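You operate a simulated robot arm through the tools that you are given. There is no shell and no other tool. Be economical: measure what you need, move in short steps, check, and stop when the job is done.

The job below is to be done with a simulated robot arm. You get a single attempt, and the scene is never put back.

## Task
Set a gold stud in the blue bow.
Fine: one push on the red knob; put the bow in the purple tray; leave the slide out, the dial set.

It is judged by the outcome, as a careful person would: the job done as asked, and still so three seconds after it is handed in. It fails if anything else is knocked over, pushed out of place, dropped, spilled or broken.

## Robot
A 6-joint arm with a two-finger parallel gripper, fixed in place. Base frame: the origin is at the foot of the arm, x ahead of it, y to its left, z up. Lengths are in mm, angles in rad, forces in N, time in s.
With the tool pointing down near the work surface it reaches from about 140 to 580 mm from the base axis. Its first joint turns from -1.152 to 1.152 rad. Payload 2.1 kg.
The tool frame sits at the grasp point between the pads (the TCP): z along the fingers, y along the line on which they close. The tips reach 30 mm beyond it. Largest opening 94 mm; finger width 28, thickness 10; the body of the gripper, 50 by 96 mm, starts 55 mm behind the TCP.
Orientation is that of the tool frame in the base frame, as [roll, pitch, yaw] about the fixed x, y, z axes, in that order (R = Rz(yaw) Ry(pitch) Rx(roll)). With the fingers straight down and closing along the base's y, the tool's x points along the base's -x, its y along +y and its z along -z.

## Interface
- The arm moves only by the tool drive_tool. Its argument "plan" is one flat list of numbers, 6 for each row, row after row: the shift along the tool's x, y, z in mm, then the turn, a rotation vector about the tool's x, y, z in degrees. In form: [x, y, z, ax, ay, az, x, y, z, ax, ay, az, ...]. A call has 1 to 20 rows; each row shifts and turns the commanded pose from where the row before left it, along the tool's axes as they then stand. "claw" is the gripper command, from -1 (fully open) to 1 (shut), values between in proportion, set as the call begins (left out, the last holds). Each row takes 0.2 s and may step no farther than 50 mm and 0.15 rad from the row before; otherwise, or with a gripper value out of range, the whole call is refused. Where a pose cannot be reached the arm comes as near as it can. A force on the tool above 70 N (or 10 N above the force at the start of the call, whichever is more), or a blocked arm, ends the call early, and 0.2 s more pass. The fingers move at their own pace (about 72 mm/s each) and stop on an object; they squeeze with about 29 N. The grip force told is the motor's: it shows also when the fingers shut on nothing. Time passes only in rows, and 0.2 s behind the last, so rows that do not move let the fingers close. The reply holds the time, the measured pose of the TCP, the force on the tool along the base axes, the opening and the grip force, in the units named above and with some noise.
- Cameras (640 x 400 px; columns grow to the right, rows downward): "scene" is fixed at [49, -365.4, 481.7]; the picture's right is [0.85, -0.53, 0.00], its down [-0.31, -0.49, -0.81] and it looks along [0.43, 0.69, -0.58] (base axes); focal length 216 px, centre (320, 200). "wrist" rides on the gripper at [76, 14, -103] in the tool frame; the picture's right is [-0.18, 0.98, 0.00], its down [-0.75, -0.14, -0.64] and it looks along [-0.63, -0.12, 0.77] (tool axes); focal length 243 px, centre (320, 200).
- camera(camera): a new picture of that camera. It takes no simulated time.
- locate(camera, pixels): for up to 12 pixels [column, row] of the newest picture of that camera ("zoom" is the newest enlarged one), the place [x, y, z] in the base frame of the surface seen there, good to about 2 mm. It takes no simulated time.
- inspect(camera, box): a new picture of the part [left, top, right, bottom] of that camera's present view, enlarged. It takes no simulated time.
- sign_off(): hands the job in; it is judged then, once.

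Keep the steps short. Do not move on a guess: measure, check each grasp and each placing, and mend mistakes. In all there are 80 turns and 38 pictures (those below and enlarged ones count). Leave the gripper open and the arm clear of the work at the hand-in unless told otherwise, and finish with a single line.

The tools are called after "Request:" as name(argument=value, ...) on one line, values as JSON. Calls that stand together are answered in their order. drive_tool: Moves the arm, as the interface text tells. Its arguments: {"type":"object","properties":{"plan":{"type":"array","items":{"type":"number"}},"claw":{"type":"number"}},"required":["plan"]} The other tools are called the same way: camera (camera) takes a picture; locate (camera, pixels) gives the place of the surface under pixels of a picture; inspect (camera, box) takes an enlarged picture of a part of a camera's view; sign_off () hands the job in.

At the start:

```text
clock: 0.0
tool_pos: [356.2, -58.2, 370.8]
tcp_rot: [-3.141, 0.0, -3.141]
contact_force: [-0.1, 0.4, 0.1]
opening: 93.8
gripper_force: 0.2
```

scene: 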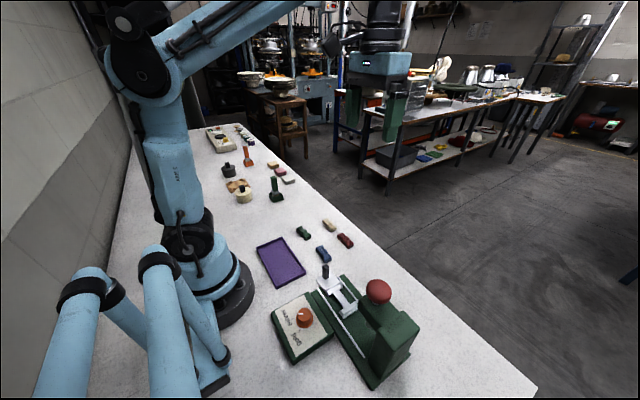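
wrist: 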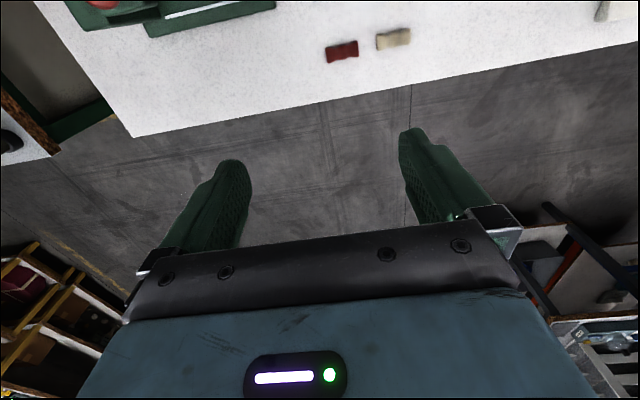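

I see the press with its red knob near (378,290), a dial box near (303,318), bows near (320,240) and a purple tray at (281,262). I'll enlarge the dial and press, then the bows.

Request:
inspect(camera="scene", box=[260, 250, 430, 390])

Request:
inspect(camera="scene", box=[200, 120, 370, 270])

```text
2.86 times, centred on (345, 320) of scene
```

zoom: 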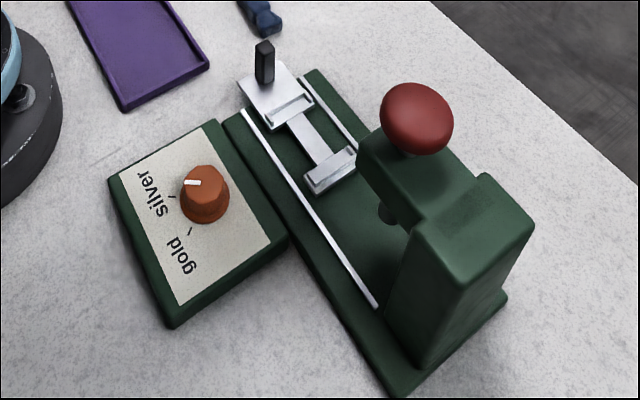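

```text
2.67 times, centred on (285, 195) of scene
```

zoom: 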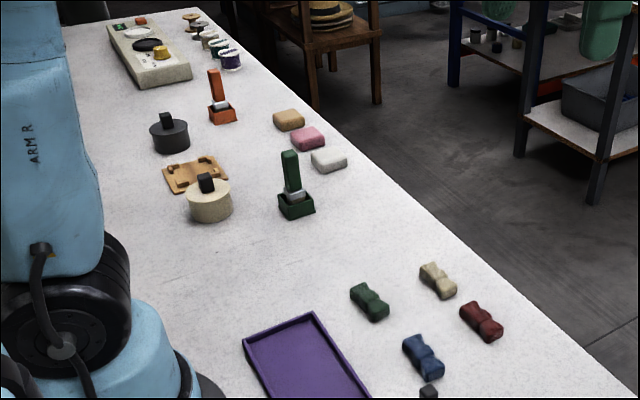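

The dial points at silver, so it has to be turned to gold. The slide is out, with a black handle. I'll measure the bows and tray in the current zoom, and the dial, slide and knob in the scene picture.

Request:
locate(camera="zoom", pixels=[[423, 357], [408, 342], [440, 372], [411, 352], [433, 348], [428, 390], [369, 301], [481, 321], [246, 340], [312, 315], [310, 365], [437, 281]])

Request:
locate(camera="scene", pixels=[[305, 312], [300, 313], [311, 316], [325, 267], [325, 276], [378, 286], [345, 307], [338, 292], [334, 281], [364, 323], [300, 335], [345, 338]])

Request:
inspect(camera="scene", box=[310, 260, 370, 320])

Request:
inspect(camera="scene", box=[268, 290, 338, 345])

```text
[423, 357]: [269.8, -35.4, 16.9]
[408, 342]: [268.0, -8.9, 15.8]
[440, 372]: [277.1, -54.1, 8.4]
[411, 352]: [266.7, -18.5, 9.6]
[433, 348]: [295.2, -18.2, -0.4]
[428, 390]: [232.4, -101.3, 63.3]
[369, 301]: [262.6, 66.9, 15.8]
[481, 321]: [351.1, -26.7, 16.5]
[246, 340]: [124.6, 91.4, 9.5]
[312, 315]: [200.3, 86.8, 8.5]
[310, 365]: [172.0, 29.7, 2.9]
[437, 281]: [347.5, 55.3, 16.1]
```

```text
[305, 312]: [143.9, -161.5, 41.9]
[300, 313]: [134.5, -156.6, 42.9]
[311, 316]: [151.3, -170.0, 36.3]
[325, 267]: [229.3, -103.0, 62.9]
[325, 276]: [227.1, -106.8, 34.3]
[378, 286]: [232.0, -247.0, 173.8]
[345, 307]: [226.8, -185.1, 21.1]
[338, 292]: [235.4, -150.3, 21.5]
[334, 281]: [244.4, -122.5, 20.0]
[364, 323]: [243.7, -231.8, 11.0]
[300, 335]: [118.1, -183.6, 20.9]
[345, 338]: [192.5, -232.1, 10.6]
```

```text
6.67 times, centred on (340, 290) of scene
```

zoom: 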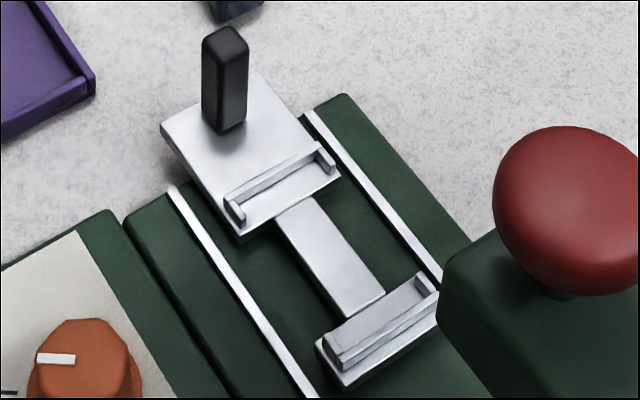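

```text
7.27 times, centred on (303, 318) of scene
```

zoom: 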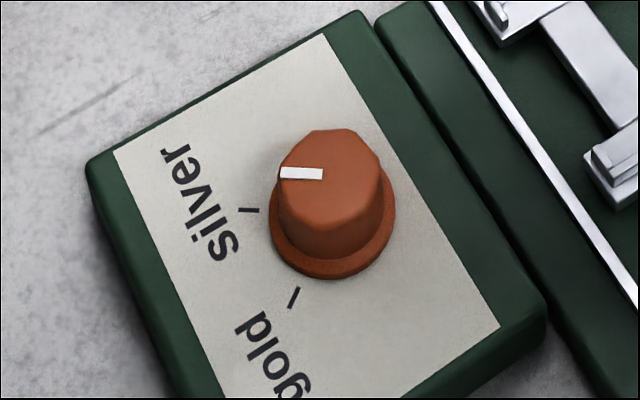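

The slide carries two end cradles joined by a narrow bar, so the bow lies along the slide axis. I'll measure the dial cap, pointer and tick marks in this zoom.

Request:
locate(camera="zoom", pixels=[[284, 173], [321, 174], [330, 175], [308, 137], [362, 145], [328, 228], [242, 210], [258, 211], [298, 289], [290, 307], [385, 225], [330, 272]])

Request:
inspect(camera="scene", box=[310, 260, 370, 320])

```text
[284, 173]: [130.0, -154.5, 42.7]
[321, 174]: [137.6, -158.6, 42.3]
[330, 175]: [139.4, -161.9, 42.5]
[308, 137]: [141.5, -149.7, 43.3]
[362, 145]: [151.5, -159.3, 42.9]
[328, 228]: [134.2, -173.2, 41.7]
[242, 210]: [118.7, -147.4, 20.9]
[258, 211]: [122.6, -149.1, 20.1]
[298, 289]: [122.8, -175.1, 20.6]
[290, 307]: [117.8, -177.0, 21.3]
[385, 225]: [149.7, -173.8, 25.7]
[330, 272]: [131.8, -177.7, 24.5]
```

```text
6.67 times, centred on (340, 290) of scene
```

zoom: 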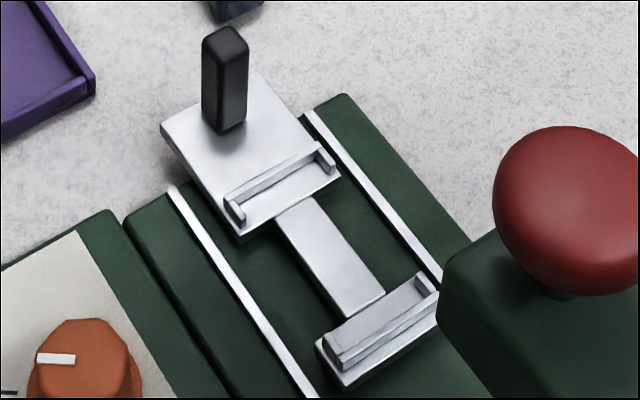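

Dial centre is about (141,-162). The pointer sits at about 145° and the gold tick at about 213°, so it needs roughly +68° counterclockwise. Next I'll measure the slide cradles in the current zoom and the press body in the scene.

Request:
locate(camera="zoom", pixels=[[225, 38], [240, 215], [335, 180], [285, 195], [275, 172], [300, 215], [385, 290], [320, 255], [385, 310], [330, 345], [345, 385], [425, 300]])

Request:
locate(camera="scene", pixels=[[356, 300], [370, 318], [366, 378], [395, 330], [418, 330], [388, 312], [372, 375], [363, 305], [365, 295], [391, 295], [376, 279], [361, 325]])

```text
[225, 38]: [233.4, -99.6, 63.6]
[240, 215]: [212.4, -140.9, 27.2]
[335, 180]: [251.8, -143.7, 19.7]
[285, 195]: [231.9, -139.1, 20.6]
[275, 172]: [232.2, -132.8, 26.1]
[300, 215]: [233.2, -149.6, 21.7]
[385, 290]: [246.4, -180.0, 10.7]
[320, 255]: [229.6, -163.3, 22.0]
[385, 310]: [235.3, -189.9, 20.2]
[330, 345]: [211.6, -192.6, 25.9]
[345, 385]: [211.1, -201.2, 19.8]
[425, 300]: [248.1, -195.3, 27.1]
```

```text
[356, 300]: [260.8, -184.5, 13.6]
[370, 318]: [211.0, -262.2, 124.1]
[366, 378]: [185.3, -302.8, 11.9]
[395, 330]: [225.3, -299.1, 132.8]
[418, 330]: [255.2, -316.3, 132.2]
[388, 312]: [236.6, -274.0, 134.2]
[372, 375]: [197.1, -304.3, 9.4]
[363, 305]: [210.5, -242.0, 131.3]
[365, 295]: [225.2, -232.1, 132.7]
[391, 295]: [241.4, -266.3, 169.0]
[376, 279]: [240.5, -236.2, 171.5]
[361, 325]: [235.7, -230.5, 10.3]
```

Slide axis runs along −y at x≈231. The cradle floor is at z≈20 and the bow centre goes at y≈−167. I'll move high above the dial first, turn the tool about 70°, then look.

Request:
drive_tool(plan=[43, -20.8, 0, 0, 0, 0, 43, -20.8, 0, 0, 0, 0, 43, -20.8, 0, 0, 0, 0, 43, -20.8, 0, 0, 0, 0, 43, -20.8, 0, 0, 0, 0, 0, 0, 50, 0, 0, 0, 0, 0, 50, 0, 0, 0, 0, 0, 50, 0, 0, 0, 0, 0, 50, 0, 0, 7.8, 0, 0, 0, 0, 0, 7.8, 0, 0, 0, 0, 0, 7.8, 0, 0, 0, 0, 0, 7.8, 0, 0, 0, 0, 0, 7.8, 0, 0, 0, 0, 0, 7.8, 0, 0, 0, 0, 0, 7.8, 0, 0, 0, 0, 0, 7.8, 0, 0, 0, 0, 0, 7.8], claw=-0.1)

Request:
camera(camera="wrist")

```text
clock: 3.6
tool_pos: [139.1, -162.1, 169.5]
tcp_rot: [3.141, -0.001, 1.912]
contact_force: [0.9, -0.4, -0.6]
opening: 51.7
gripper_force: 0.1
```

```text
30 pictures are left
```

wrist: 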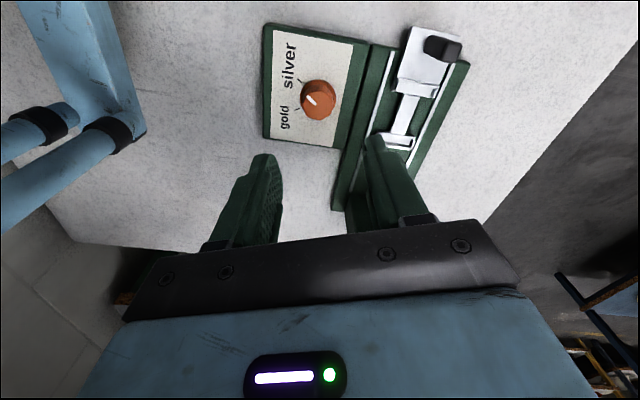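

I reached (139,-162,170). The dial shows at (318,98), so I'll enlarge it and locate the cap edges to refine the centre.

Request:
inspect(camera="wrist", box=[270, 60, 370, 140])

```text
5.00 times, centred on (320, 100) of wrist
```

zoom: 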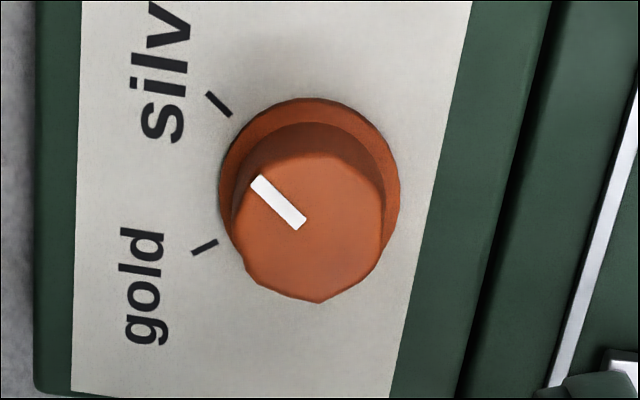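

Request:
locate(camera="zoom", pixels=[[242, 245], [375, 260], [310, 160], [318, 298], [260, 182], [300, 224], [310, 228], [226, 112], [216, 242], [225, 195], [397, 190], [195, 252]])

```text
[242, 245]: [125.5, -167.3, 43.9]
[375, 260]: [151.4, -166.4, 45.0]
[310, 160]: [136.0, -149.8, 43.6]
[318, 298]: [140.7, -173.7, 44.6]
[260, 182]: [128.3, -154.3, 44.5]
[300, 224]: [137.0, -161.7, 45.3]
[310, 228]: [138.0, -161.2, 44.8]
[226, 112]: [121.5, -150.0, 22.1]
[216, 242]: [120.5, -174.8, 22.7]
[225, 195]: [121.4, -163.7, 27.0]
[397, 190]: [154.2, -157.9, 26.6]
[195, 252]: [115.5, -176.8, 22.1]
```

The dial centre is (138.5,-162), and the TCP is already over it. I'll go down to TCP z≈59 so the tips sit above the flange, then close.

Request:
drive_tool(plan=[0, 0, 40, 0, 0, 0, 0, 0, 40, 0, 0, 0, 0, 0, 30, 0, 0, 0])

Request:
drive_tool(plan=[0, 0, 0, 0, 0, 0, 0, 0, 0, 0, 0, 0, 0, 0, 0, 0, 0, 0], claw=1)

```text
clock: 4.4
tool_pos: [140.3, -160.8, 60.6]
tcp_rot: [3.141, 0.002, 1.916]
contact_force: [0.2, 0.2, 0.4]
opening: 51.6
gripper_force: 0.1
```

```text
clock: 5.2
tool_pos: [138.3, -161.2, 59.6]
tcp_rot: [-3.13, 0.0, 1.914]
contact_force: [-31.3, -14.6, -20.5]
opening: 28.4
gripper_force: 44.5
```

Gripped at 28.4 mm opening with a side load of about 34 N along the closing line. I'll shift the tool −1.5 mm along its y to relieve it.

Request:
drive_tool(plan=[0, -1.5, 0, 0, 0, 0, 0, 0, 0, 0, 0, 0])

```text
clock: 5.8
tool_pos: [137.2, -160.6, 60.6]
tcp_rot: [-3.135, -0.002, 1.917]
contact_force: [-29.7, 4.8, 6.0]
opening: 28.4
gripper_force: 45.2
```

Request:
drive_tool(plan=[0, -1.5, 0, 0, 0, 0, 0, 0, 0, 0, 0, 0])

```text
clock: 6.4
tool_pos: [138.0, -161.3, 61.8]
tcp_rot: [-3.141, -0.002, 1.919]
contact_force: [-13.6, 5.8, -26.7]
opening: 28.7
gripper_force: 45.1
```

The load is lower now. I'll turn counterclockwise seen from above (negative tool z) by 35° first, then check.

Request:
drive_tool(plan=[0, 0, 0, 0, 0, -7, 0, 0, 0, 0, 0, -7, 0, 0, 0, 0, 0, -7, 0, 0, 0, 0, 0, -7, 0, 0, 0, 0, 0, -7])

Request:
inspect(camera="wrist", box=[220, 60, 420, 190])

```text
clock: 7.6
tool_pos: [138.0, -162.2, 62.1]
tcp_rot: [3.14, 0.006, 2.531]
contact_force: [15.6, -7.7, -14.5]
opening: 26.9
gripper_force: 45.3
```

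```text
3.08 times, centred on (320, 125) of wrist
```

zoom: 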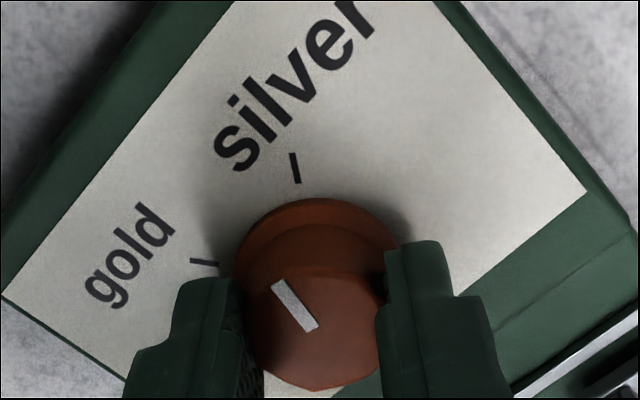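

The pointer is now midway between the marks and turning with the grip. Another 35°.

Request:
drive_tool(plan=[0, 0, 0, 0, 0, -7, 0, 0, 0, 0, 0, -7, 0, 0, 0, 0, 0, -7, 0, 0, 0, 0, 0, -7, 0, 0, 0, 0, 0, -7])

Request:
inspect(camera="wrist", box=[220, 60, 420, 190])

```text
clock: 8.8
tool_pos: [137.8, -163.3, 60.9]
tcp_rot: [3.139, 0.005, 3.14]
contact_force: [16.8, 2.6, 10.2]
opening: 27.0
gripper_force: 44.5
```

```text
3.08 times, centred on (320, 125) of wrist
```

zoom: 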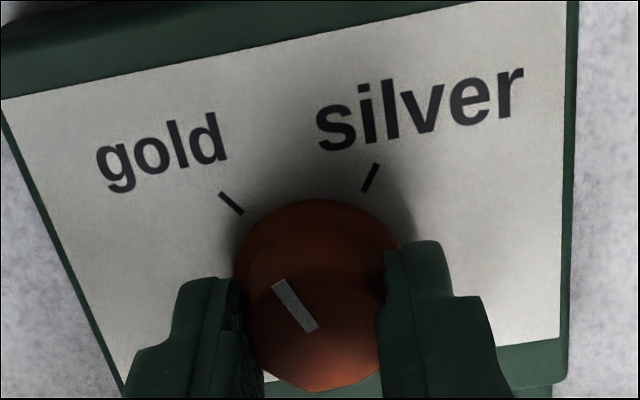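

Request:
locate(camera="zoom", pixels=[[278, 286], [312, 327], [222, 195], [240, 211], [375, 166], [365, 189]])

Request:
drive_tool(plan=[0, 0, 0, 0, 0, 0, 0, 0, 0, 0, 0, 0, 0, 0, -40, 0, 0, 0, 0, 0, -40, 0, 0, 0, 0, 0, -30, 0, 0, 0], claw=-0.1)

Request:
inspect(camera="wrist", box=[250, 50, 390, 150])

```text
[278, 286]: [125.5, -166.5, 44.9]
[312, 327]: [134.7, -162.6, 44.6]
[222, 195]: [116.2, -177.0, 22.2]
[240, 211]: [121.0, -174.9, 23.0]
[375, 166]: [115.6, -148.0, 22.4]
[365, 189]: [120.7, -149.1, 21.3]
```

```text
clock: 10.0
tool_pos: [138.3, -161.8, 172.1]
tcp_rot: [3.142, 0.0, 3.138]
contact_force: [0.5, -0.4, -0.3]
opening: 51.9
gripper_force: 0.0
```

```text
4.00 times, centred on (320, 100) of wrist
```

zoom: 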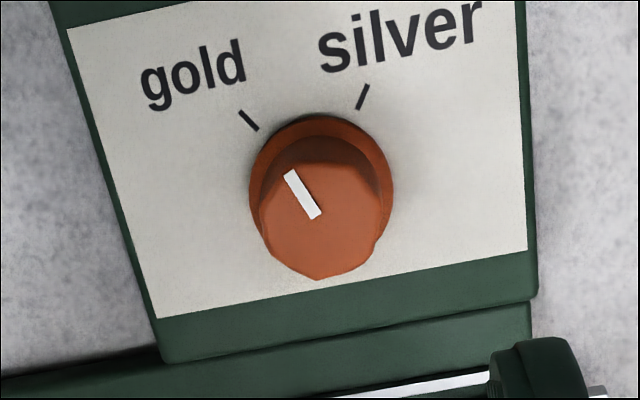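

The dial is released. The pointer looks a little short of gold compared with the tick slope, so I'll measure it.

Request:
locate(camera="zoom", pixels=[[290, 172], [315, 216], [241, 113], [256, 128], [367, 87], [359, 107], [250, 185], [393, 185], [321, 114], [264, 230], [381, 230], [320, 278]])

```text
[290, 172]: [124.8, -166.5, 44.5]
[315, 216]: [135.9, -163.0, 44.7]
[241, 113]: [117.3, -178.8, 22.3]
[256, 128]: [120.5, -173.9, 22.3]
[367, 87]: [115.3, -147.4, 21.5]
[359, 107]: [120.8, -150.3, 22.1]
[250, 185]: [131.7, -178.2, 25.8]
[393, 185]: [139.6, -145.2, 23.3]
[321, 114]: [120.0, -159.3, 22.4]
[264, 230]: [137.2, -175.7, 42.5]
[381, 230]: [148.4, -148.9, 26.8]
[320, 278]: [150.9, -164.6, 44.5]
```

The pointer is at about 198°, and gold is at about 214–216°, because the grip slipped onto the flats early in the turn. I'll regrip at this heading and turn 16° more.

Request:
drive_tool(plan=[0, 0, 40, 0, 0, 0, 0, 0, 40, 0, 0, 0, 0, 0, 31, 0, 0, 0])

Request:
drive_tool(plan=[0, 0, 0, 0, 0, 0, 0, 0, 0, 0, 0, 0, 0, 0, 0, 0, 0, -8, 0, 0, 0, 0, 0, -8.3, 0, 0, 0, 0, 0, 0], claw=1)

Request:
drive_tool(plan=[0, 0, 0, 0, 0, 0, 0, 0, 0, 0, 0, 0, 0, 0, -40, 0, 0, 0, 0, 0, -40, 0, 0, 0, 0, 0, -30, 0, 0, 0], claw=-0.1)

Request:
inspect(camera="wrist", box=[250, 50, 390, 150])

```text
clock: 10.8
tool_pos: [139.9, -161.8, 59.5]
tcp_rot: [-3.141, 0.0, 3.139]
contact_force: [-1.2, -0.4, 0.1]
opening: 51.7
gripper_force: 0.1
```

```text
clock: 12.0
tool_pos: [138.9, -162.2, 59.5]
tcp_rot: [3.141, 0.002, -2.86]
contact_force: [5.2, 4.4, 14.6]
opening: 27.4
gripper_force: 45.1
```

```text
clock: 13.2
tool_pos: [137.3, -162.1, 170.0]
tcp_rot: [3.142, 0.0, -2.861]
contact_force: [0.0, -0.4, -0.2]
opening: 51.5
gripper_force: 0.1
```

```text
4.00 times, centred on (320, 100) of wrist
```

zoom: 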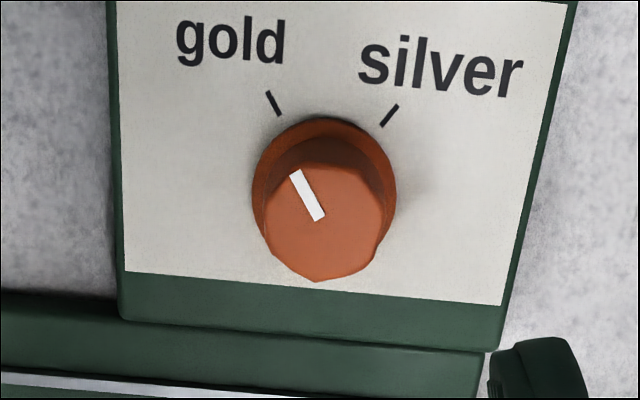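

The pointer now lines up with the gold tick (slopes 62° and 60°). Next I'll rise and turn the tool +106° so its x points along +y and the fingers close along x.

Request:
drive_tool(plan=[0, 0, -50, 0, 0, 0, 0, 0, 0, 0, 0, 8.16, 0, 0, 0, 0, 0, 8.16, 0, 0, 0, 0, 0, 8.16, 0, 0, 0, 0, 0, 8.16, 0, 0, 0, 0, 0, 8.16, 0, 0, 0, 0, 0, 8.16, 0, 0, 0, 0, 0, 8.16, 0, 0, 0, 0, 0, 8.16, 0, 0, 0, 0, 0, 8.16, 0, 0, 0, 0, 0, 8.16, 0, 0, 0, 0, 0, 8.16, 0, 0, 0, 0, 0, 8.16, 0, 0, 0, 0, 0, 8.16])

```text
clock: 16.2
tool_pos: [136.4, -162.5, 218.6]
tcp_rot: [3.14, 0.0, 1.57]
contact_force: [0.9, 0.3, 0.6]
opening: 51.8
gripper_force: 0.0
```

The heading is right: tool x is base +y and tool y is base +x. Now I'll move above the blue bow at about (271,-32) and look.

Request:
drive_tool(plan=[32.5, 33.7, 0, 0, 0, 0, 32.5, 33.7, 0, 0, 0, 0, 32.5, 33.7, 0, 0, 0, 0, 32.5, 33.7, 0, 0, 0, 0, 0, 0, 40, 0, 0, 0])

Request:
inspect(camera="wrist", box=[220, 40, 420, 170])

```text
clock: 17.4
tool_pos: [272.3, -31.1, 181.3]
tcp_rot: [3.141, 0.001, 1.57]
contact_force: [0.3, -0.1, -0.5]
opening: 51.7
gripper_force: 0.1
```

```text
3.08 times, centred on (320, 105) of wrist
```

zoom: 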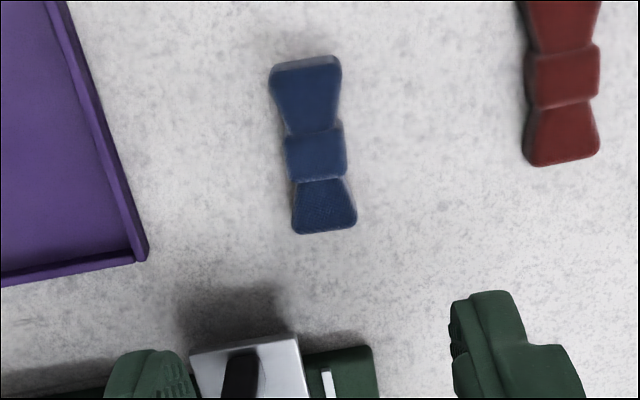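

Request:
locate(camera="zoom", pixels=[[273, 72], [339, 66], [305, 68], [294, 228], [354, 222], [325, 226], [290, 155], [344, 150], [316, 155], [308, 95], [322, 208], [316, 140]])

```text
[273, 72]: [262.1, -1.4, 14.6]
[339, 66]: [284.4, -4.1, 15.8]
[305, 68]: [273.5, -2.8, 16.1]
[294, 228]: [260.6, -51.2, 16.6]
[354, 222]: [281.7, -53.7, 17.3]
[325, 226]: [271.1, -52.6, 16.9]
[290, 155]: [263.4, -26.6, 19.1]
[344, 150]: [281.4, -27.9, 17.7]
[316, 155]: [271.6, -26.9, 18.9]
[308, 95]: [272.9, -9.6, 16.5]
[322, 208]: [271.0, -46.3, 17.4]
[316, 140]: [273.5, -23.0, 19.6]
```

The blue bow's centre is (272.2,-27.5). It's about 53 long with a knot about 18 wide, tilted 2.4°. I'll align to it, descend to TCP z≈33 and close on the knot.

Request:
drive_tool(plan=[3.6, 0, 0, 0, 0, 0, 0, 0, 45, 0, 0, 2.4, 0, 0, 45, 0, 0, 0, 0, 0, 45, 0, 0, 0, 0, 0, 13, 0, 0, 0])

Request:
drive_tool(plan=[0, 0, 0, 0, 0, 0, 0, 0, 0, 0, 0, 0, 0, 0, 0, 0, 0, 0], claw=1)

Request:
camera(camera="wrist")

```text
clock: 18.6
tool_pos: [273.9, -29.9, 30.4]
tcp_rot: [3.14, -0.001, 1.529]
contact_force: [-0.1, -0.1, 10.4]
opening: 51.6
gripper_force: 0.0
```

```text
clock: 19.4
tool_pos: [273.6, -28.9, 30.7]
tcp_rot: [3.141, 0.001, 1.53]
contact_force: [-0.5, 0.7, 0.5]
opening: 25.4
gripper_force: 28.7
```

```text
23 pictures are left
```

wrist: 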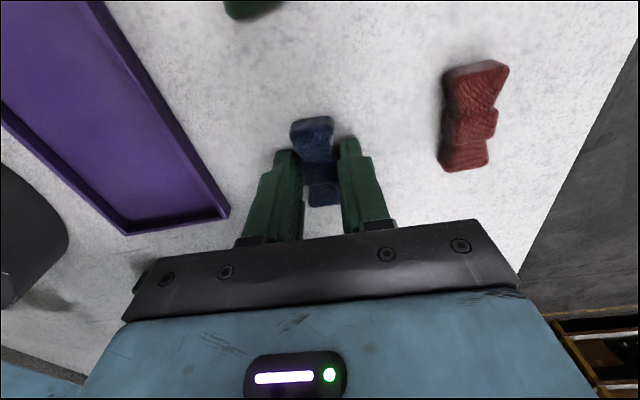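

Gripped at 25.4 mm opening with 28.7 N. I'll lift, square the heading, and move part-way towards the slide to view the cradle.

Request:
drive_tool(plan=[0, 0, -20, 0, 0, 0, 0, 0, -45, 0, 0, -2.4, 0, 0, -45, 0, 0, 0, 0, 0, -30, 0, 0, 0, -40, -20, 0, 0, 0, 0, -40, -22, 0, 0, 0, 0])

Request:
camera(camera="wrist")

```text
clock: 20.8
tool_pos: [229.9, -110.2, 170.0]
tcp_rot: [-3.141, 0.0, 1.571]
contact_force: [0.0, -0.3, 0.1]
opening: 25.3
gripper_force: 29.2
```

```text
22 pictures are left
```

wrist: 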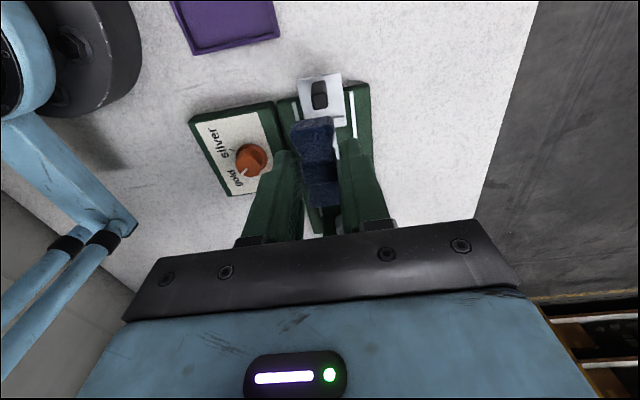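

The bow is held. I'll measure it in the hand, and the cradles once more from the scene camera.

Request:
inspect(camera="scene", box=[320, 270, 370, 322])

Request:
locate(camera="wrist", pixels=[[291, 128], [332, 122], [311, 125], [307, 204], [338, 200], [324, 203], [322, 98], [307, 97], [338, 92]])

```text
7.69 times, centred on (345, 296) of scene
```

zoom: 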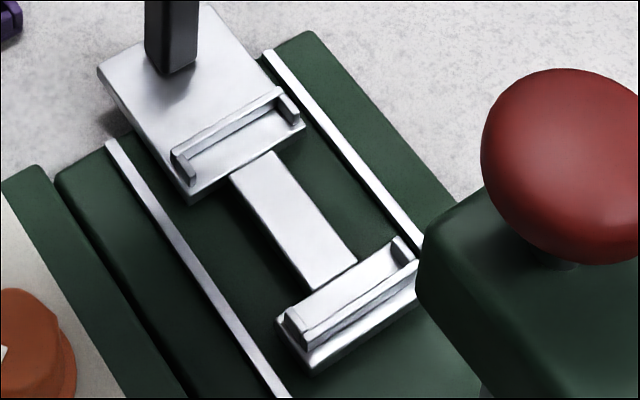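

```text
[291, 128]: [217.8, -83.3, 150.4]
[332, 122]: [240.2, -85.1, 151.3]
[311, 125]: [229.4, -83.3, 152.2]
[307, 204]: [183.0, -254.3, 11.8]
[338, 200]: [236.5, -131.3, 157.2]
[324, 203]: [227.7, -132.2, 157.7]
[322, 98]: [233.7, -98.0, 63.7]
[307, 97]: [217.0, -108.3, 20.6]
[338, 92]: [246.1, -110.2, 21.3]
```

Request:
locate(camera="zoom", pixels=[[176, 152], [185, 180], [278, 92], [297, 122], [240, 117], [240, 145], [292, 318], [303, 345], [400, 243], [412, 270], [345, 285], [360, 315]])

Request:
inspect(camera="wrist", box=[270, 90, 370, 220])

```text
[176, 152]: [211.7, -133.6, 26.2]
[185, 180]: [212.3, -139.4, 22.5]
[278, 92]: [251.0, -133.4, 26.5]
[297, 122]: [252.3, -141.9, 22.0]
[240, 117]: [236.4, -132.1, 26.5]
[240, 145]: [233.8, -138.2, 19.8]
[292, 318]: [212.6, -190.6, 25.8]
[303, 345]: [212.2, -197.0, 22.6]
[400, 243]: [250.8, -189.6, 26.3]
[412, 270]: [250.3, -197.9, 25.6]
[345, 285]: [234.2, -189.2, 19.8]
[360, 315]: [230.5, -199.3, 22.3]
```

```text
3.08 times, centred on (320, 155) of wrist
```

zoom: 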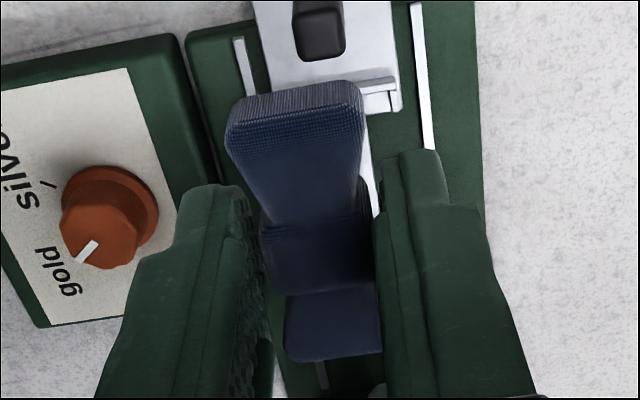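

Request:
locate(camera="zoom", pixels=[[230, 135], [360, 120], [300, 140], [270, 240], [368, 225], [320, 255], [320, 285], [333, 310], [332, 345], [292, 345], [378, 345], [293, 92]])

```text
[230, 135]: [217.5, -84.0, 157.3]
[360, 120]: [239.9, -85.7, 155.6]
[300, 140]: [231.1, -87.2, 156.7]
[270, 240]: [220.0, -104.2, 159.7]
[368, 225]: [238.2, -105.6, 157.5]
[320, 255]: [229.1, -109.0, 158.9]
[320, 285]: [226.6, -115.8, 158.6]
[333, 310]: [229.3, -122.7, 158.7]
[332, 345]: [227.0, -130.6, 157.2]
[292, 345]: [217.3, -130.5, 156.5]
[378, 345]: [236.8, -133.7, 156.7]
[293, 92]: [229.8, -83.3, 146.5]
```

The bow hangs level with its centre offset about (-0.8,+1.7) from the TCP, and its bottom is about 30.5 below the TCP. The nest centre is (231.7,-165.7). I'll go over the nest and down to TCP z≈57.

Request:
drive_tool(plan=[-29, 1.3, 0, 0, 0, 0, -28.2, 1.3, 0, 0, 0, 0, 0, 0, 0, 0, 0, 0, 0, 0, 40, 0, 0, 0, 0, 0, 40, 0, 0, 0, 0, 0, 33, 0, 0, 0, 0, 0, 0, 0, 0, 0])

Request:
inspect(camera="scene", box=[300, 250, 390, 330])

Request:
inspect(camera="wrist", box=[250, 80, 390, 220])

```text
clock: 22.4
tool_pos: [230.4, -167.6, 59.8]
tcp_rot: [3.142, 0.001, 1.571]
contact_force: [0.0, -0.6, -0.2]
opening: 25.7
gripper_force: 28.8
```

```text
5.00 times, centred on (345, 290) of scene
```

zoom: 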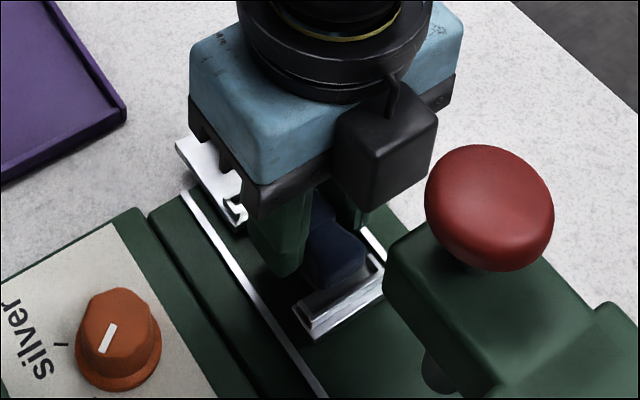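

```text
2.86 times, centred on (320, 150) of wrist
```

zoom: 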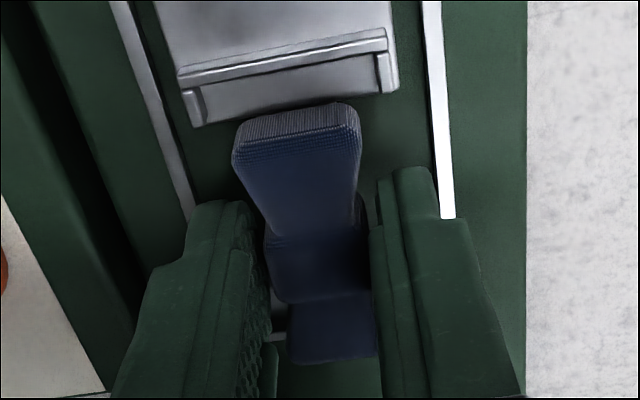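

Request:
locate(camera="zoom", pixels=[[237, 150], [357, 135], [298, 115], [185, 75], [385, 42], [290, 72], [195, 118], [385, 88], [290, 355], [374, 350], [285, 100], [320, 260]])

Request:
locate(camera="scene", pixels=[[376, 280], [372, 288], [384, 280], [384, 270], [367, 270], [362, 316], [345, 317]])

```text
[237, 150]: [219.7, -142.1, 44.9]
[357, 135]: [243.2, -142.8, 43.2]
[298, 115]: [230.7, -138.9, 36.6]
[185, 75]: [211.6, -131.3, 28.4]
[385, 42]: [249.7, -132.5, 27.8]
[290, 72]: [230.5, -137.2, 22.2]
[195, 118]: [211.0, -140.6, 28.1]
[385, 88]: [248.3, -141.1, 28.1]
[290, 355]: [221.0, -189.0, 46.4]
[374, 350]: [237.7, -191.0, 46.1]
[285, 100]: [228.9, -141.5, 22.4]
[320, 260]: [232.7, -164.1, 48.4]
```

```text
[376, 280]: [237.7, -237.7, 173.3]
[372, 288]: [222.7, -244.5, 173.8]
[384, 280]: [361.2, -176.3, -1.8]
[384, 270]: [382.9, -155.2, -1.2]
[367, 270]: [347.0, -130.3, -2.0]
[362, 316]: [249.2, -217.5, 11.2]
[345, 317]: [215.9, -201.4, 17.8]
```

The bow is centred at about (230.5,-165.3), matching the nest. I'll lower the last ~8 mm gently.

Request:
drive_tool(plan=[0, 0, 4, 0, 0, 0, 0, 0, 2.5, 0, 0, 0, 0, 0, 1.5, 0, 0, 0, 0, 0, 0, 0, 0, 0])

Request:
locate(camera="scene", pixels=[[358, 280], [353, 288], [363, 275]])

```text
clock: 23.4
tool_pos: [233.3, -167.2, 51.2]
tcp_rot: [-3.14, 0.001, 1.571]
contact_force: [-2.7, -0.9, 34.3]
opening: 25.4
gripper_force: 28.7
```

```text
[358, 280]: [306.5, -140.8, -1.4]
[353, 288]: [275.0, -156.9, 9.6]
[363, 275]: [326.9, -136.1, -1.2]
```

Contact at 34 N, so the bow is seated. I'll back off 1 mm, open slightly, rise straight up and check.

Request:
drive_tool(plan=[0, 0, -1, 0, 0, 0, 0, 0, 0, 0, 0, 0], claw=0.1)

Request:
drive_tool(plan=[0, 0, -20, 0, 0, 0, 0, 0, -40, 0, 0, 0, 0, 0, -40, 0, 0, 0, 30, 0, -20, 0, 0, 0, 35, 0, 0, 0, 0, 0])

Request:
inspect(camera="scene", box=[310, 260, 380, 320])

Request:
camera(camera="wrist")

```text
clock: 24.0
tool_pos: [232.5, -165.9, 52.5]
tcp_rot: [3.141, 0.0, 1.569]
contact_force: [-0.3, 0.2, -0.1]
opening: 42.2
gripper_force: 0.0
```

```text
clock: 25.2
tool_pos: [233.0, -100.3, 172.2]
tcp_rot: [3.141, 0.0, 1.57]
contact_force: [0.4, -0.1, -0.8]
opening: 42.3
gripper_force: 0.0
```

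```text
6.67 times, centred on (345, 290) of scene
```

zoom: 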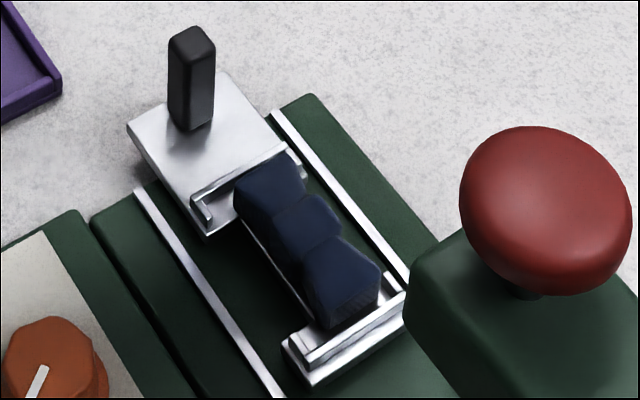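

```text
16 pictures are left
```

wrist: 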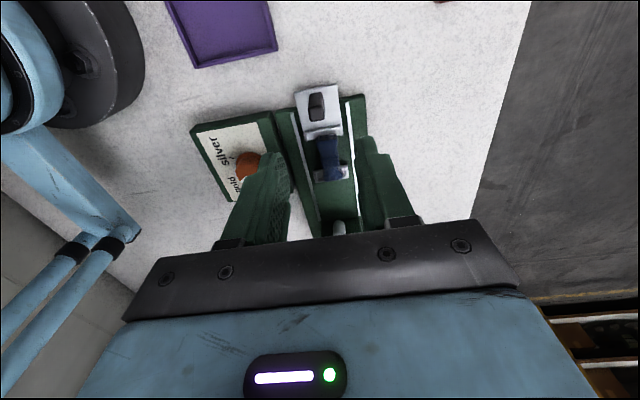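

The bow is seated in the nest. Now I'll locate the handle top at (316,105), the punch tip at (340,227) and the bow ends.

Request:
locate(camera="wrist", pixels=[[309, 97], [323, 95], [317, 92], [317, 104], [340, 227], [340, 222], [328, 155], [326, 138], [332, 176]])

Request:
locate(camera="zoom", pixels=[[190, 40], [172, 38], [210, 45], [190, 28], [305, 225], [265, 185], [340, 280], [545, 200], [465, 195], [628, 225], [550, 130], [540, 290]])

```text
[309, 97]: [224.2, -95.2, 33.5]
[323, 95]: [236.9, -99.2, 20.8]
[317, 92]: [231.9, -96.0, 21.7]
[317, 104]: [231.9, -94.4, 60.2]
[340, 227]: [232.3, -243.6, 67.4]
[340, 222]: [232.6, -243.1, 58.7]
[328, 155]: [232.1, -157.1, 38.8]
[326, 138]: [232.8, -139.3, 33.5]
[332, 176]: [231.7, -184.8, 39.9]
```

```text
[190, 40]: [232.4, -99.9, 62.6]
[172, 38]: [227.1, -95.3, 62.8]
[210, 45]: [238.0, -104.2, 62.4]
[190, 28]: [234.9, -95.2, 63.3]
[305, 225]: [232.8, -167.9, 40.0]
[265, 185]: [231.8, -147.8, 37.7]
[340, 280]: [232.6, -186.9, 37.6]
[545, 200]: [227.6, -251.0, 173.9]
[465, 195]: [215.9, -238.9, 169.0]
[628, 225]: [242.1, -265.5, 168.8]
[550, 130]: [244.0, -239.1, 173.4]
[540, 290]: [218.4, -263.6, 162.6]
```

The handle is at (232.3,-100.5) with its top at z 63. The knob is at about (231,-251). A black box on the gripper seems to stick out toward the press, so I'll measure it before sliding.

Request:
inspect(camera="scene", box=[270, 150, 430, 300])

```text
2.67 times, centred on (350, 225) of scene
```

zoom: 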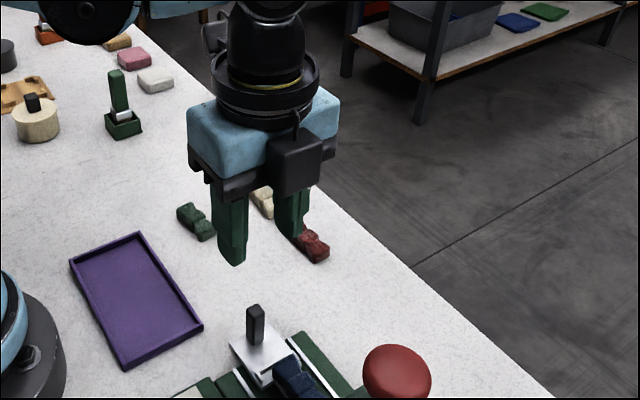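

Request:
locate(camera="zoom", pixels=[[290, 170], [275, 188], [315, 188], [318, 150], [275, 152], [295, 140], [240, 190], [235, 255], [225, 160], [312, 165]])

```text
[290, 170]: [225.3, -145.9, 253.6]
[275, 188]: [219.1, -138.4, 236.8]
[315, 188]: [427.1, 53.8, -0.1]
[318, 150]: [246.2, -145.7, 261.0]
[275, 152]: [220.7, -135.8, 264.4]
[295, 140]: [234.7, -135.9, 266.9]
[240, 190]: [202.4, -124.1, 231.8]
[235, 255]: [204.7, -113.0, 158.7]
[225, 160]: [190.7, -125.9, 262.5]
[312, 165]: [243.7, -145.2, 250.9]
```

The box reaches 46 mm ahead of the TCP, and only from z+62 up. I'll grip the handle with the TCP 7 mm behind its centre, which leaves about 13 mm to the knob.

Request:
drive_tool(plan=[6.8, -0.7, 0, 0, 0, 0, 0, 0, 40, 0, 0, 0, 0, 0, 40, 0, 0, 0, 0, 0, 19, 0, 0, 0, 0, 0, 0, 0, 0, 0])

Request:
drive_tool(plan=[0, 0, 0, 0, 0, 0, 0, 0, 0, 0, 0, 0, 0, 0, 0, 0, 0, 0], claw=1)

```text
clock: 26.4
tool_pos: [232.0, -93.4, 72.2]
tcp_rot: [-3.142, 0.0, 1.57]
contact_force: [0.3, 0.9, -1.0]
opening: 42.3
gripper_force: 0.1
```

```text
clock: 27.2
tool_pos: [230.2, -91.4, 72.7]
tcp_rot: [-3.132, 0.001, 1.57]
contact_force: [-36.8, -1.8, 2.3]
opening: 14.3
gripper_force: 44.8
```

The handle is gripped at 14.3 mm with a side load in −x. I'll shift −1.5 mm in x and start sliding in with 10 mm steps.

Request:
drive_tool(plan=[0, -1.5, 0, 0, 0, 0, -10, 0, 0, 0, 0, 0, -10, 0, 0, 0, 0, 0])

```text
clock: 28.0
tool_pos: [230.0, -112.8, 72.5]
tcp_rot: [-3.134, -0.001, 1.571]
contact_force: [-28.1, 0.2, 4.7]
opening: 13.8
gripper_force: 45.3
```

Request:
drive_tool(plan=[0, -1, 0, 0, 0, 0, -10, 0, 0, 0, 0, 0, -10, 0, 0, 0, 0, 0, -10, 0, 0, 0, 0, 0, -10, 0, 0, 0, 0, 0])

Request:
inspect(camera="scene", box=[310, 240, 410, 330])

```text
clock: 29.2
tool_pos: [230.0, -152.6, 73.0]
tcp_rot: [-3.14, -0.001, 1.57]
contact_force: [-16.6, 0.8, -2.2]
opening: 13.7
gripper_force: 45.1
```

```text
4.44 times, centred on (360, 285) of scene
```

zoom: 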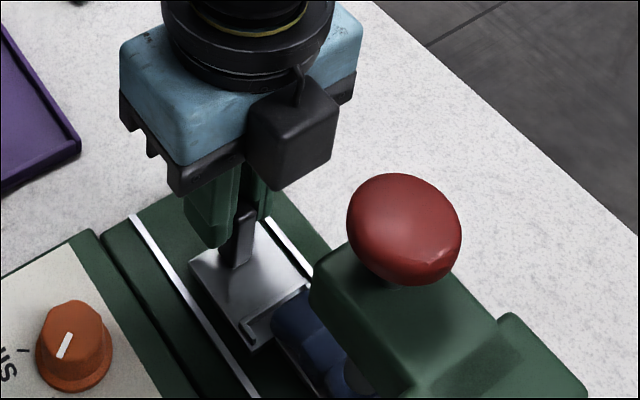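

The slide moves freely and the box is clear. I'll continue in 5 mm steps, watching the y force for the stop.

Request:
drive_tool(plan=[-5, -0.5, 0, 0, 0, 0, -5, 0, 0, 0, 0, 0, -5, 0, 0, 0, 0, 0])

Request:
drive_tool(plan=[-3, 0, 0, 0, 0, 0, -2, 0, 0, 0, 0, 0])

```text
clock: 30.0
tool_pos: [228.8, -168.5, 72.0]
tcp_rot: [3.141, -0.002, 1.572]
contact_force: [-11.6, 0.6, 11.9]
opening: 13.5
gripper_force: 45.0
```

```text
clock: 30.6
tool_pos: [229.3, -173.7, 72.6]
tcp_rot: [3.139, 0.001, 1.573]
contact_force: [-1.8, 0.7, 2.4]
opening: 13.6
gripper_force: 44.9
```

No stop yet at 81 mm of travel. The bow's knot is near y≈−247 and the punch axis is at about −250. I'll keep going in 1.5 mm steps.

Request:
drive_tool(plan=[-1.5, 0, 0, 0, 0, 0, -1.5, 0, 0, 0, 0, 0])

Request:
inspect(camera="scene", box=[310, 240, 410, 330])

```text
clock: 31.2
tool_pos: [229.7, -176.7, 72.5]
tcp_rot: [3.139, 0.002, 1.572]
contact_force: [7.0, 0.5, -18.3]
opening: 13.7
gripper_force: 45.8
```

```text
4.44 times, centred on (360, 285) of scene
```

zoom: 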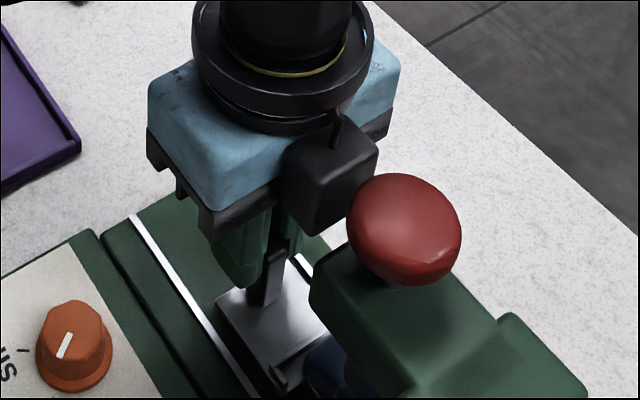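

Request:
drive_tool(plan=[-1, 0, 0, 0, 0, 0, -1, 0, 0, 0, 0, 0])

```text
clock: 31.8
tool_pos: [229.8, -177.0, 73.0]
tcp_rot: [3.138, -0.003, 1.571]
contact_force: [12.7, 19.7, 8.2]
opening: 13.7
gripper_force: 45.1
```

Now 20 N in y and no further motion, so the slide is against its stop. I'll ease 1 mm back, open and rise straight up.

Request:
drive_tool(plan=[0.8, 0, 0, 0, 0, 0, 0, 0, 0, 0, 0, 0], claw=0.1)

Request:
drive_tool(plan=[0, 0, -40, 0, 0, 0, 0, 0, -45, 0, 0, 0, 0, 0, -45, 0, 0, 0, 0, 0, -40, 0, 0, 0])

Request:
inspect(camera="scene", box=[300, 240, 420, 340])

```text
clock: 32.4
tool_pos: [229.6, -177.7, 72.9]
tcp_rot: [-3.141, 0.0, 1.57]
contact_force: [0.4, 0.3, 0.1]
opening: 42.5
gripper_force: 0.0
```

```text
clock: 33.4
tool_pos: [230.1, -177.5, 244.4]
tcp_rot: [-3.14, -0.001, 1.572]
contact_force: [-0.3, 0.1, -0.5]
opening: 42.2
gripper_force: 0.1
```

```text
4.00 times, centred on (360, 290) of scene
```

zoom: 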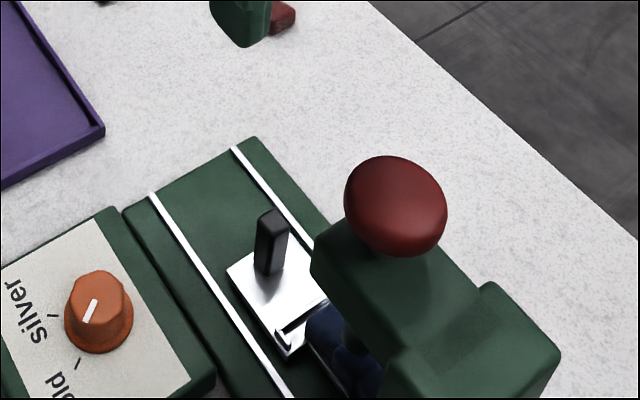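

The slide is in with the bow under the punch. I'll locate the knob outline to centre on it.

Request:
locate(camera="zoom", pixels=[[395, 175], [348, 190], [444, 210], [400, 250], [395, 205], [400, 158], [265, 215]])

Request:
drive_tool(plan=[-35, 0, 0, 0, 0, 0, -38, 1, 0, 0, 0, 0], claw=1)

```text
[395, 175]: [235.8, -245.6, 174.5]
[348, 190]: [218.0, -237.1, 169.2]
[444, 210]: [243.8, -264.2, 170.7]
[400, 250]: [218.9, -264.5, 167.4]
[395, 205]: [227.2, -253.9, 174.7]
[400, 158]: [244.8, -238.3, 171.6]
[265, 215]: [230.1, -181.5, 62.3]
```

```text
clock: 34.0
tool_pos: [229.7, -249.6, 243.1]
tcp_rot: [3.141, 0.001, 1.571]
contact_force: [-0.5, 0.4, 0.5]
opening: 0.0
gripper_force: 29.2
```

Knob centre is about (231.5,-251) with its top at z 175. My closed tips are at z 213. I'll come down to just above it.

Request:
drive_tool(plan=[-1.2, 1.5, 0, 0, 0, 0, 0, 0, 34, 0, 0, 0, 0, 0, 0, 0, 0, 0])

Request:
drive_tool(plan=[0, 0, 4, 0, 0, 0, 0, 0, 3, 0, 0, 0, 0, 0, 3, 0, 0, 0, 0, 0, 3, 0, 0, 0])

```text
clock: 34.8
tool_pos: [232.0, -252.0, 209.3]
tcp_rot: [-3.141, -0.001, 1.57]
contact_force: [-0.3, -0.5, 0.5]
opening: 0.0
gripper_force: 29.5
```

```text
clock: 35.8
tool_pos: [232.5, -252.5, 195.5]
tcp_rot: [-3.141, 0.0, 1.572]
contact_force: [-0.7, -2.5, 5.3]
opening: 0.2
gripper_force: 28.7
```

Light spring force (5 N) with the knob going down. I'll continue the same push without letting up.

Request:
drive_tool(plan=[0, 0, 3, 0, 0, 0, 0, 0, 3, 0, 0, 0, 0, 0, 3, 0, 0, 0])

```text
clock: 36.4
tool_pos: [232.5, -252.7, 193.9]
tcp_rot: [-3.14, -0.001, 1.57]
contact_force: [-0.9, 2.4, 23.9]
opening: 0.1
gripper_force: 29.1
stopped in row 2: the force on the tool passed its limit (the readings are from after the stop); the commanded pose is now the measured one
```

It hit a hard stop (limit passed) after about 11 mm. Still in contact, I'll lean in once more to make sure it's bottomed.

Request:
drive_tool(plan=[0, 0, 1.5, 0, 0, 0, 0, 0, 1, 0, 0, 0])

```text
clock: 36.9
tool_pos: [231.8, -252.9, 193.7]
tcp_rot: [-3.141, -0.003, 1.571]
contact_force: [-0.5, 1.9, 24.5]
opening: 0.1
gripper_force: 29.0
stopped in row 2: the force on the tool passed its limit (the readings are from after the stop); the commanded pose is now the measured one
```

It's bottomed at z≈193.7. I'll rise, go back above the handle and open.

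Request:
drive_tool(plan=[0, 0, -25, 0, 0, 0, 0, 0, -25, 0, 0, 0, 39, -1, 0, 0, 0, 0, 38, -1, 0, 0, 0, 0, 0, 0, 0, 0, 0, 0])

Request:
drive_tool(plan=[0, 0, 0, 0, 0, 0, 0, 0, 0, 0, 0, 0], claw=0.1)

Request:
inspect(camera="scene", box=[300, 240, 420, 340])

```text
clock: 38.1
tool_pos: [228.8, -175.7, 245.6]
tcp_rot: [-3.139, -0.002, 1.572]
contact_force: [-0.2, 0.5, 0.2]
opening: 0.0
gripper_force: 28.9
```

```text
clock: 38.7
tool_pos: [228.7, -174.6, 246.0]
tcp_rot: [-3.141, -0.003, 1.571]
contact_force: [0.1, -0.4, -0.1]
opening: 42.3
gripper_force: 0.2
```

```text
4.00 times, centred on (360, 290) of scene
```

zoom: 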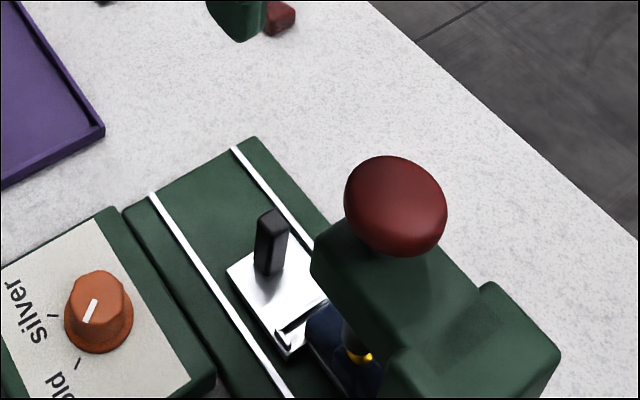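

A gold stud shows on the bow, and the knob is back up. Now I'll descend on the handle, grip it and pull the slide out.

Request:
drive_tool(plan=[-1.5, 1, 45, 0, 0, 0, 0, 0, 45, 0, 0, 0, 0, 0, 45, 0, 0, 0, 0, 0, 38, 0, 0, 0, 0, 0, 0, 0, 0, 0])

Request:
drive_tool(plan=[0, 0, 0, 0, 0, 0, 0, 0, 0, 0, 0, 0, 0, 0, 0, 0, 0, 0], claw=1)

Request:
drive_tool(plan=[10, 0, 0, 0, 0, 0, 10, 0, 0, 0, 0, 0, 10, 0, 0, 0, 0, 0, 10, 0, 0, 0, 0, 0, 10, 0, 0, 0, 0, 0, 10, 0, 0, 0, 0, 0, 10, 0, 0, 0, 0, 0])

```text
clock: 39.9
tool_pos: [230.3, -178.7, 72.8]
tcp_rot: [-3.14, -0.002, 1.572]
contact_force: [-0.1, 0.2, -0.4]
opening: 42.4
gripper_force: 0.0
```

```text
clock: 40.7
tool_pos: [230.8, -178.7, 72.7]
tcp_rot: [-3.14, -0.002, 1.569]
contact_force: [-1.3, -0.5, -11.2]
opening: 13.6
gripper_force: 45.3
```

```text
clock: 42.3
tool_pos: [230.7, -107.5, 70.1]
tcp_rot: [-3.136, -0.004, 1.569]
contact_force: [-25.6, -0.5, 28.8]
opening: 13.9
gripper_force: 45.3
```

Request:
drive_tool(plan=[5, 0, 0, 0, 0, 0, 4, 0, 0, 0, 0, 0, 3, 0, 0, 0, 0, 0])

Request:
drive_tool(plan=[1.5, 0, 0, 0, 0, 0, 1.5, 0, 0, 0, 0, 0])

```text
clock: 43.1
tool_pos: [230.7, -95.2, 71.5]
tcp_rot: [-3.139, -0.004, 1.57]
contact_force: [-10.9, -0.9, -14.7]
opening: 13.3
gripper_force: 45.1
```

```text
clock: 43.7
tool_pos: [230.0, -92.1, 70.0]
tcp_rot: [-3.138, 0.003, 1.567]
contact_force: [-16.0, -15.0, -24.8]
opening: 13.6
gripper_force: 45.3
```

The y force is −15 N, so the slide is at its outer stop. I'll ease back a little, open, rise and look.

Request:
drive_tool(plan=[-0.7, 0, 0, 0, 0, 0, 0, 0, 0, 0, 0, 0], claw=0.1)

Request:
drive_tool(plan=[0, 0, -40, 0, 0, 0, 0, 0, -40, 0, 0, 0, 0, 0, -20, 0, 0, 0])

Request:
inspect(camera="scene", box=[310, 260, 380, 320])

```text
clock: 44.3
tool_pos: [230.2, -92.8, 71.3]
tcp_rot: [-3.139, -0.001, 1.57]
contact_force: [-0.1, 0.4, -1.0]
opening: 42.5
gripper_force: 0.0
```

```text
clock: 45.1
tool_pos: [230.8, -92.2, 171.0]
tcp_rot: [-3.139, 0.0, 1.57]
contact_force: [0.3, -0.3, 0.3]
opening: 42.5
gripper_force: 0.1
```

```text
6.67 times, centred on (345, 290) of scene
```

zoom: 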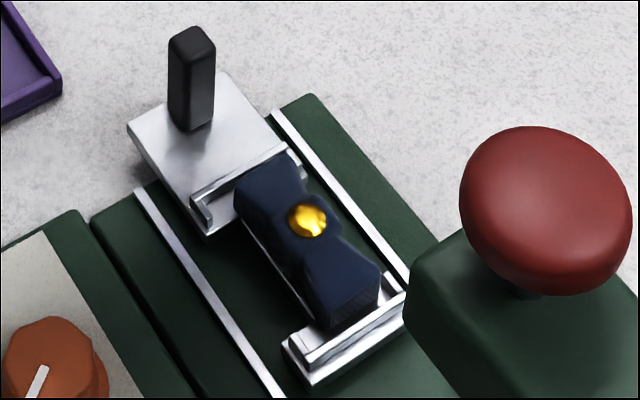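

The gold stud is centred on the knot and the slide is fully out. Next I'll go back over the bow at (232,-166.5), descend and grip.

Request:
drive_tool(plan=[-37, 0.7, 0, 0, 0, 0, -37, 0.8, 0, 0, 0, 0, 0, 0, 0, 0, 0, 0, 0, 0, 40, 0, 0, 0, 0, 0, 40, 0, 0, 0, 0, 0, 37.5, 0, 0, 0, 0, 0, 0, 0, 0, 0])

Request:
drive_tool(plan=[0, 0, 0, 0, 0, 0, 0, 0, 0, 0, 0, 0, 0, 0, 0, 0, 0, 0], claw=1)

```text
clock: 46.7
tool_pos: [230.9, -166.2, 51.4]
tcp_rot: [-3.14, -0.002, 1.57]
contact_force: [-0.1, -0.1, 0.0]
opening: 42.3
gripper_force: 0.1
```

```text
clock: 47.5
tool_pos: [230.6, -166.0, 51.5]
tcp_rot: [-3.14, -0.003, 1.57]
contact_force: [-0.1, -0.2, 0.4]
opening: 25.5
gripper_force: 28.3
```

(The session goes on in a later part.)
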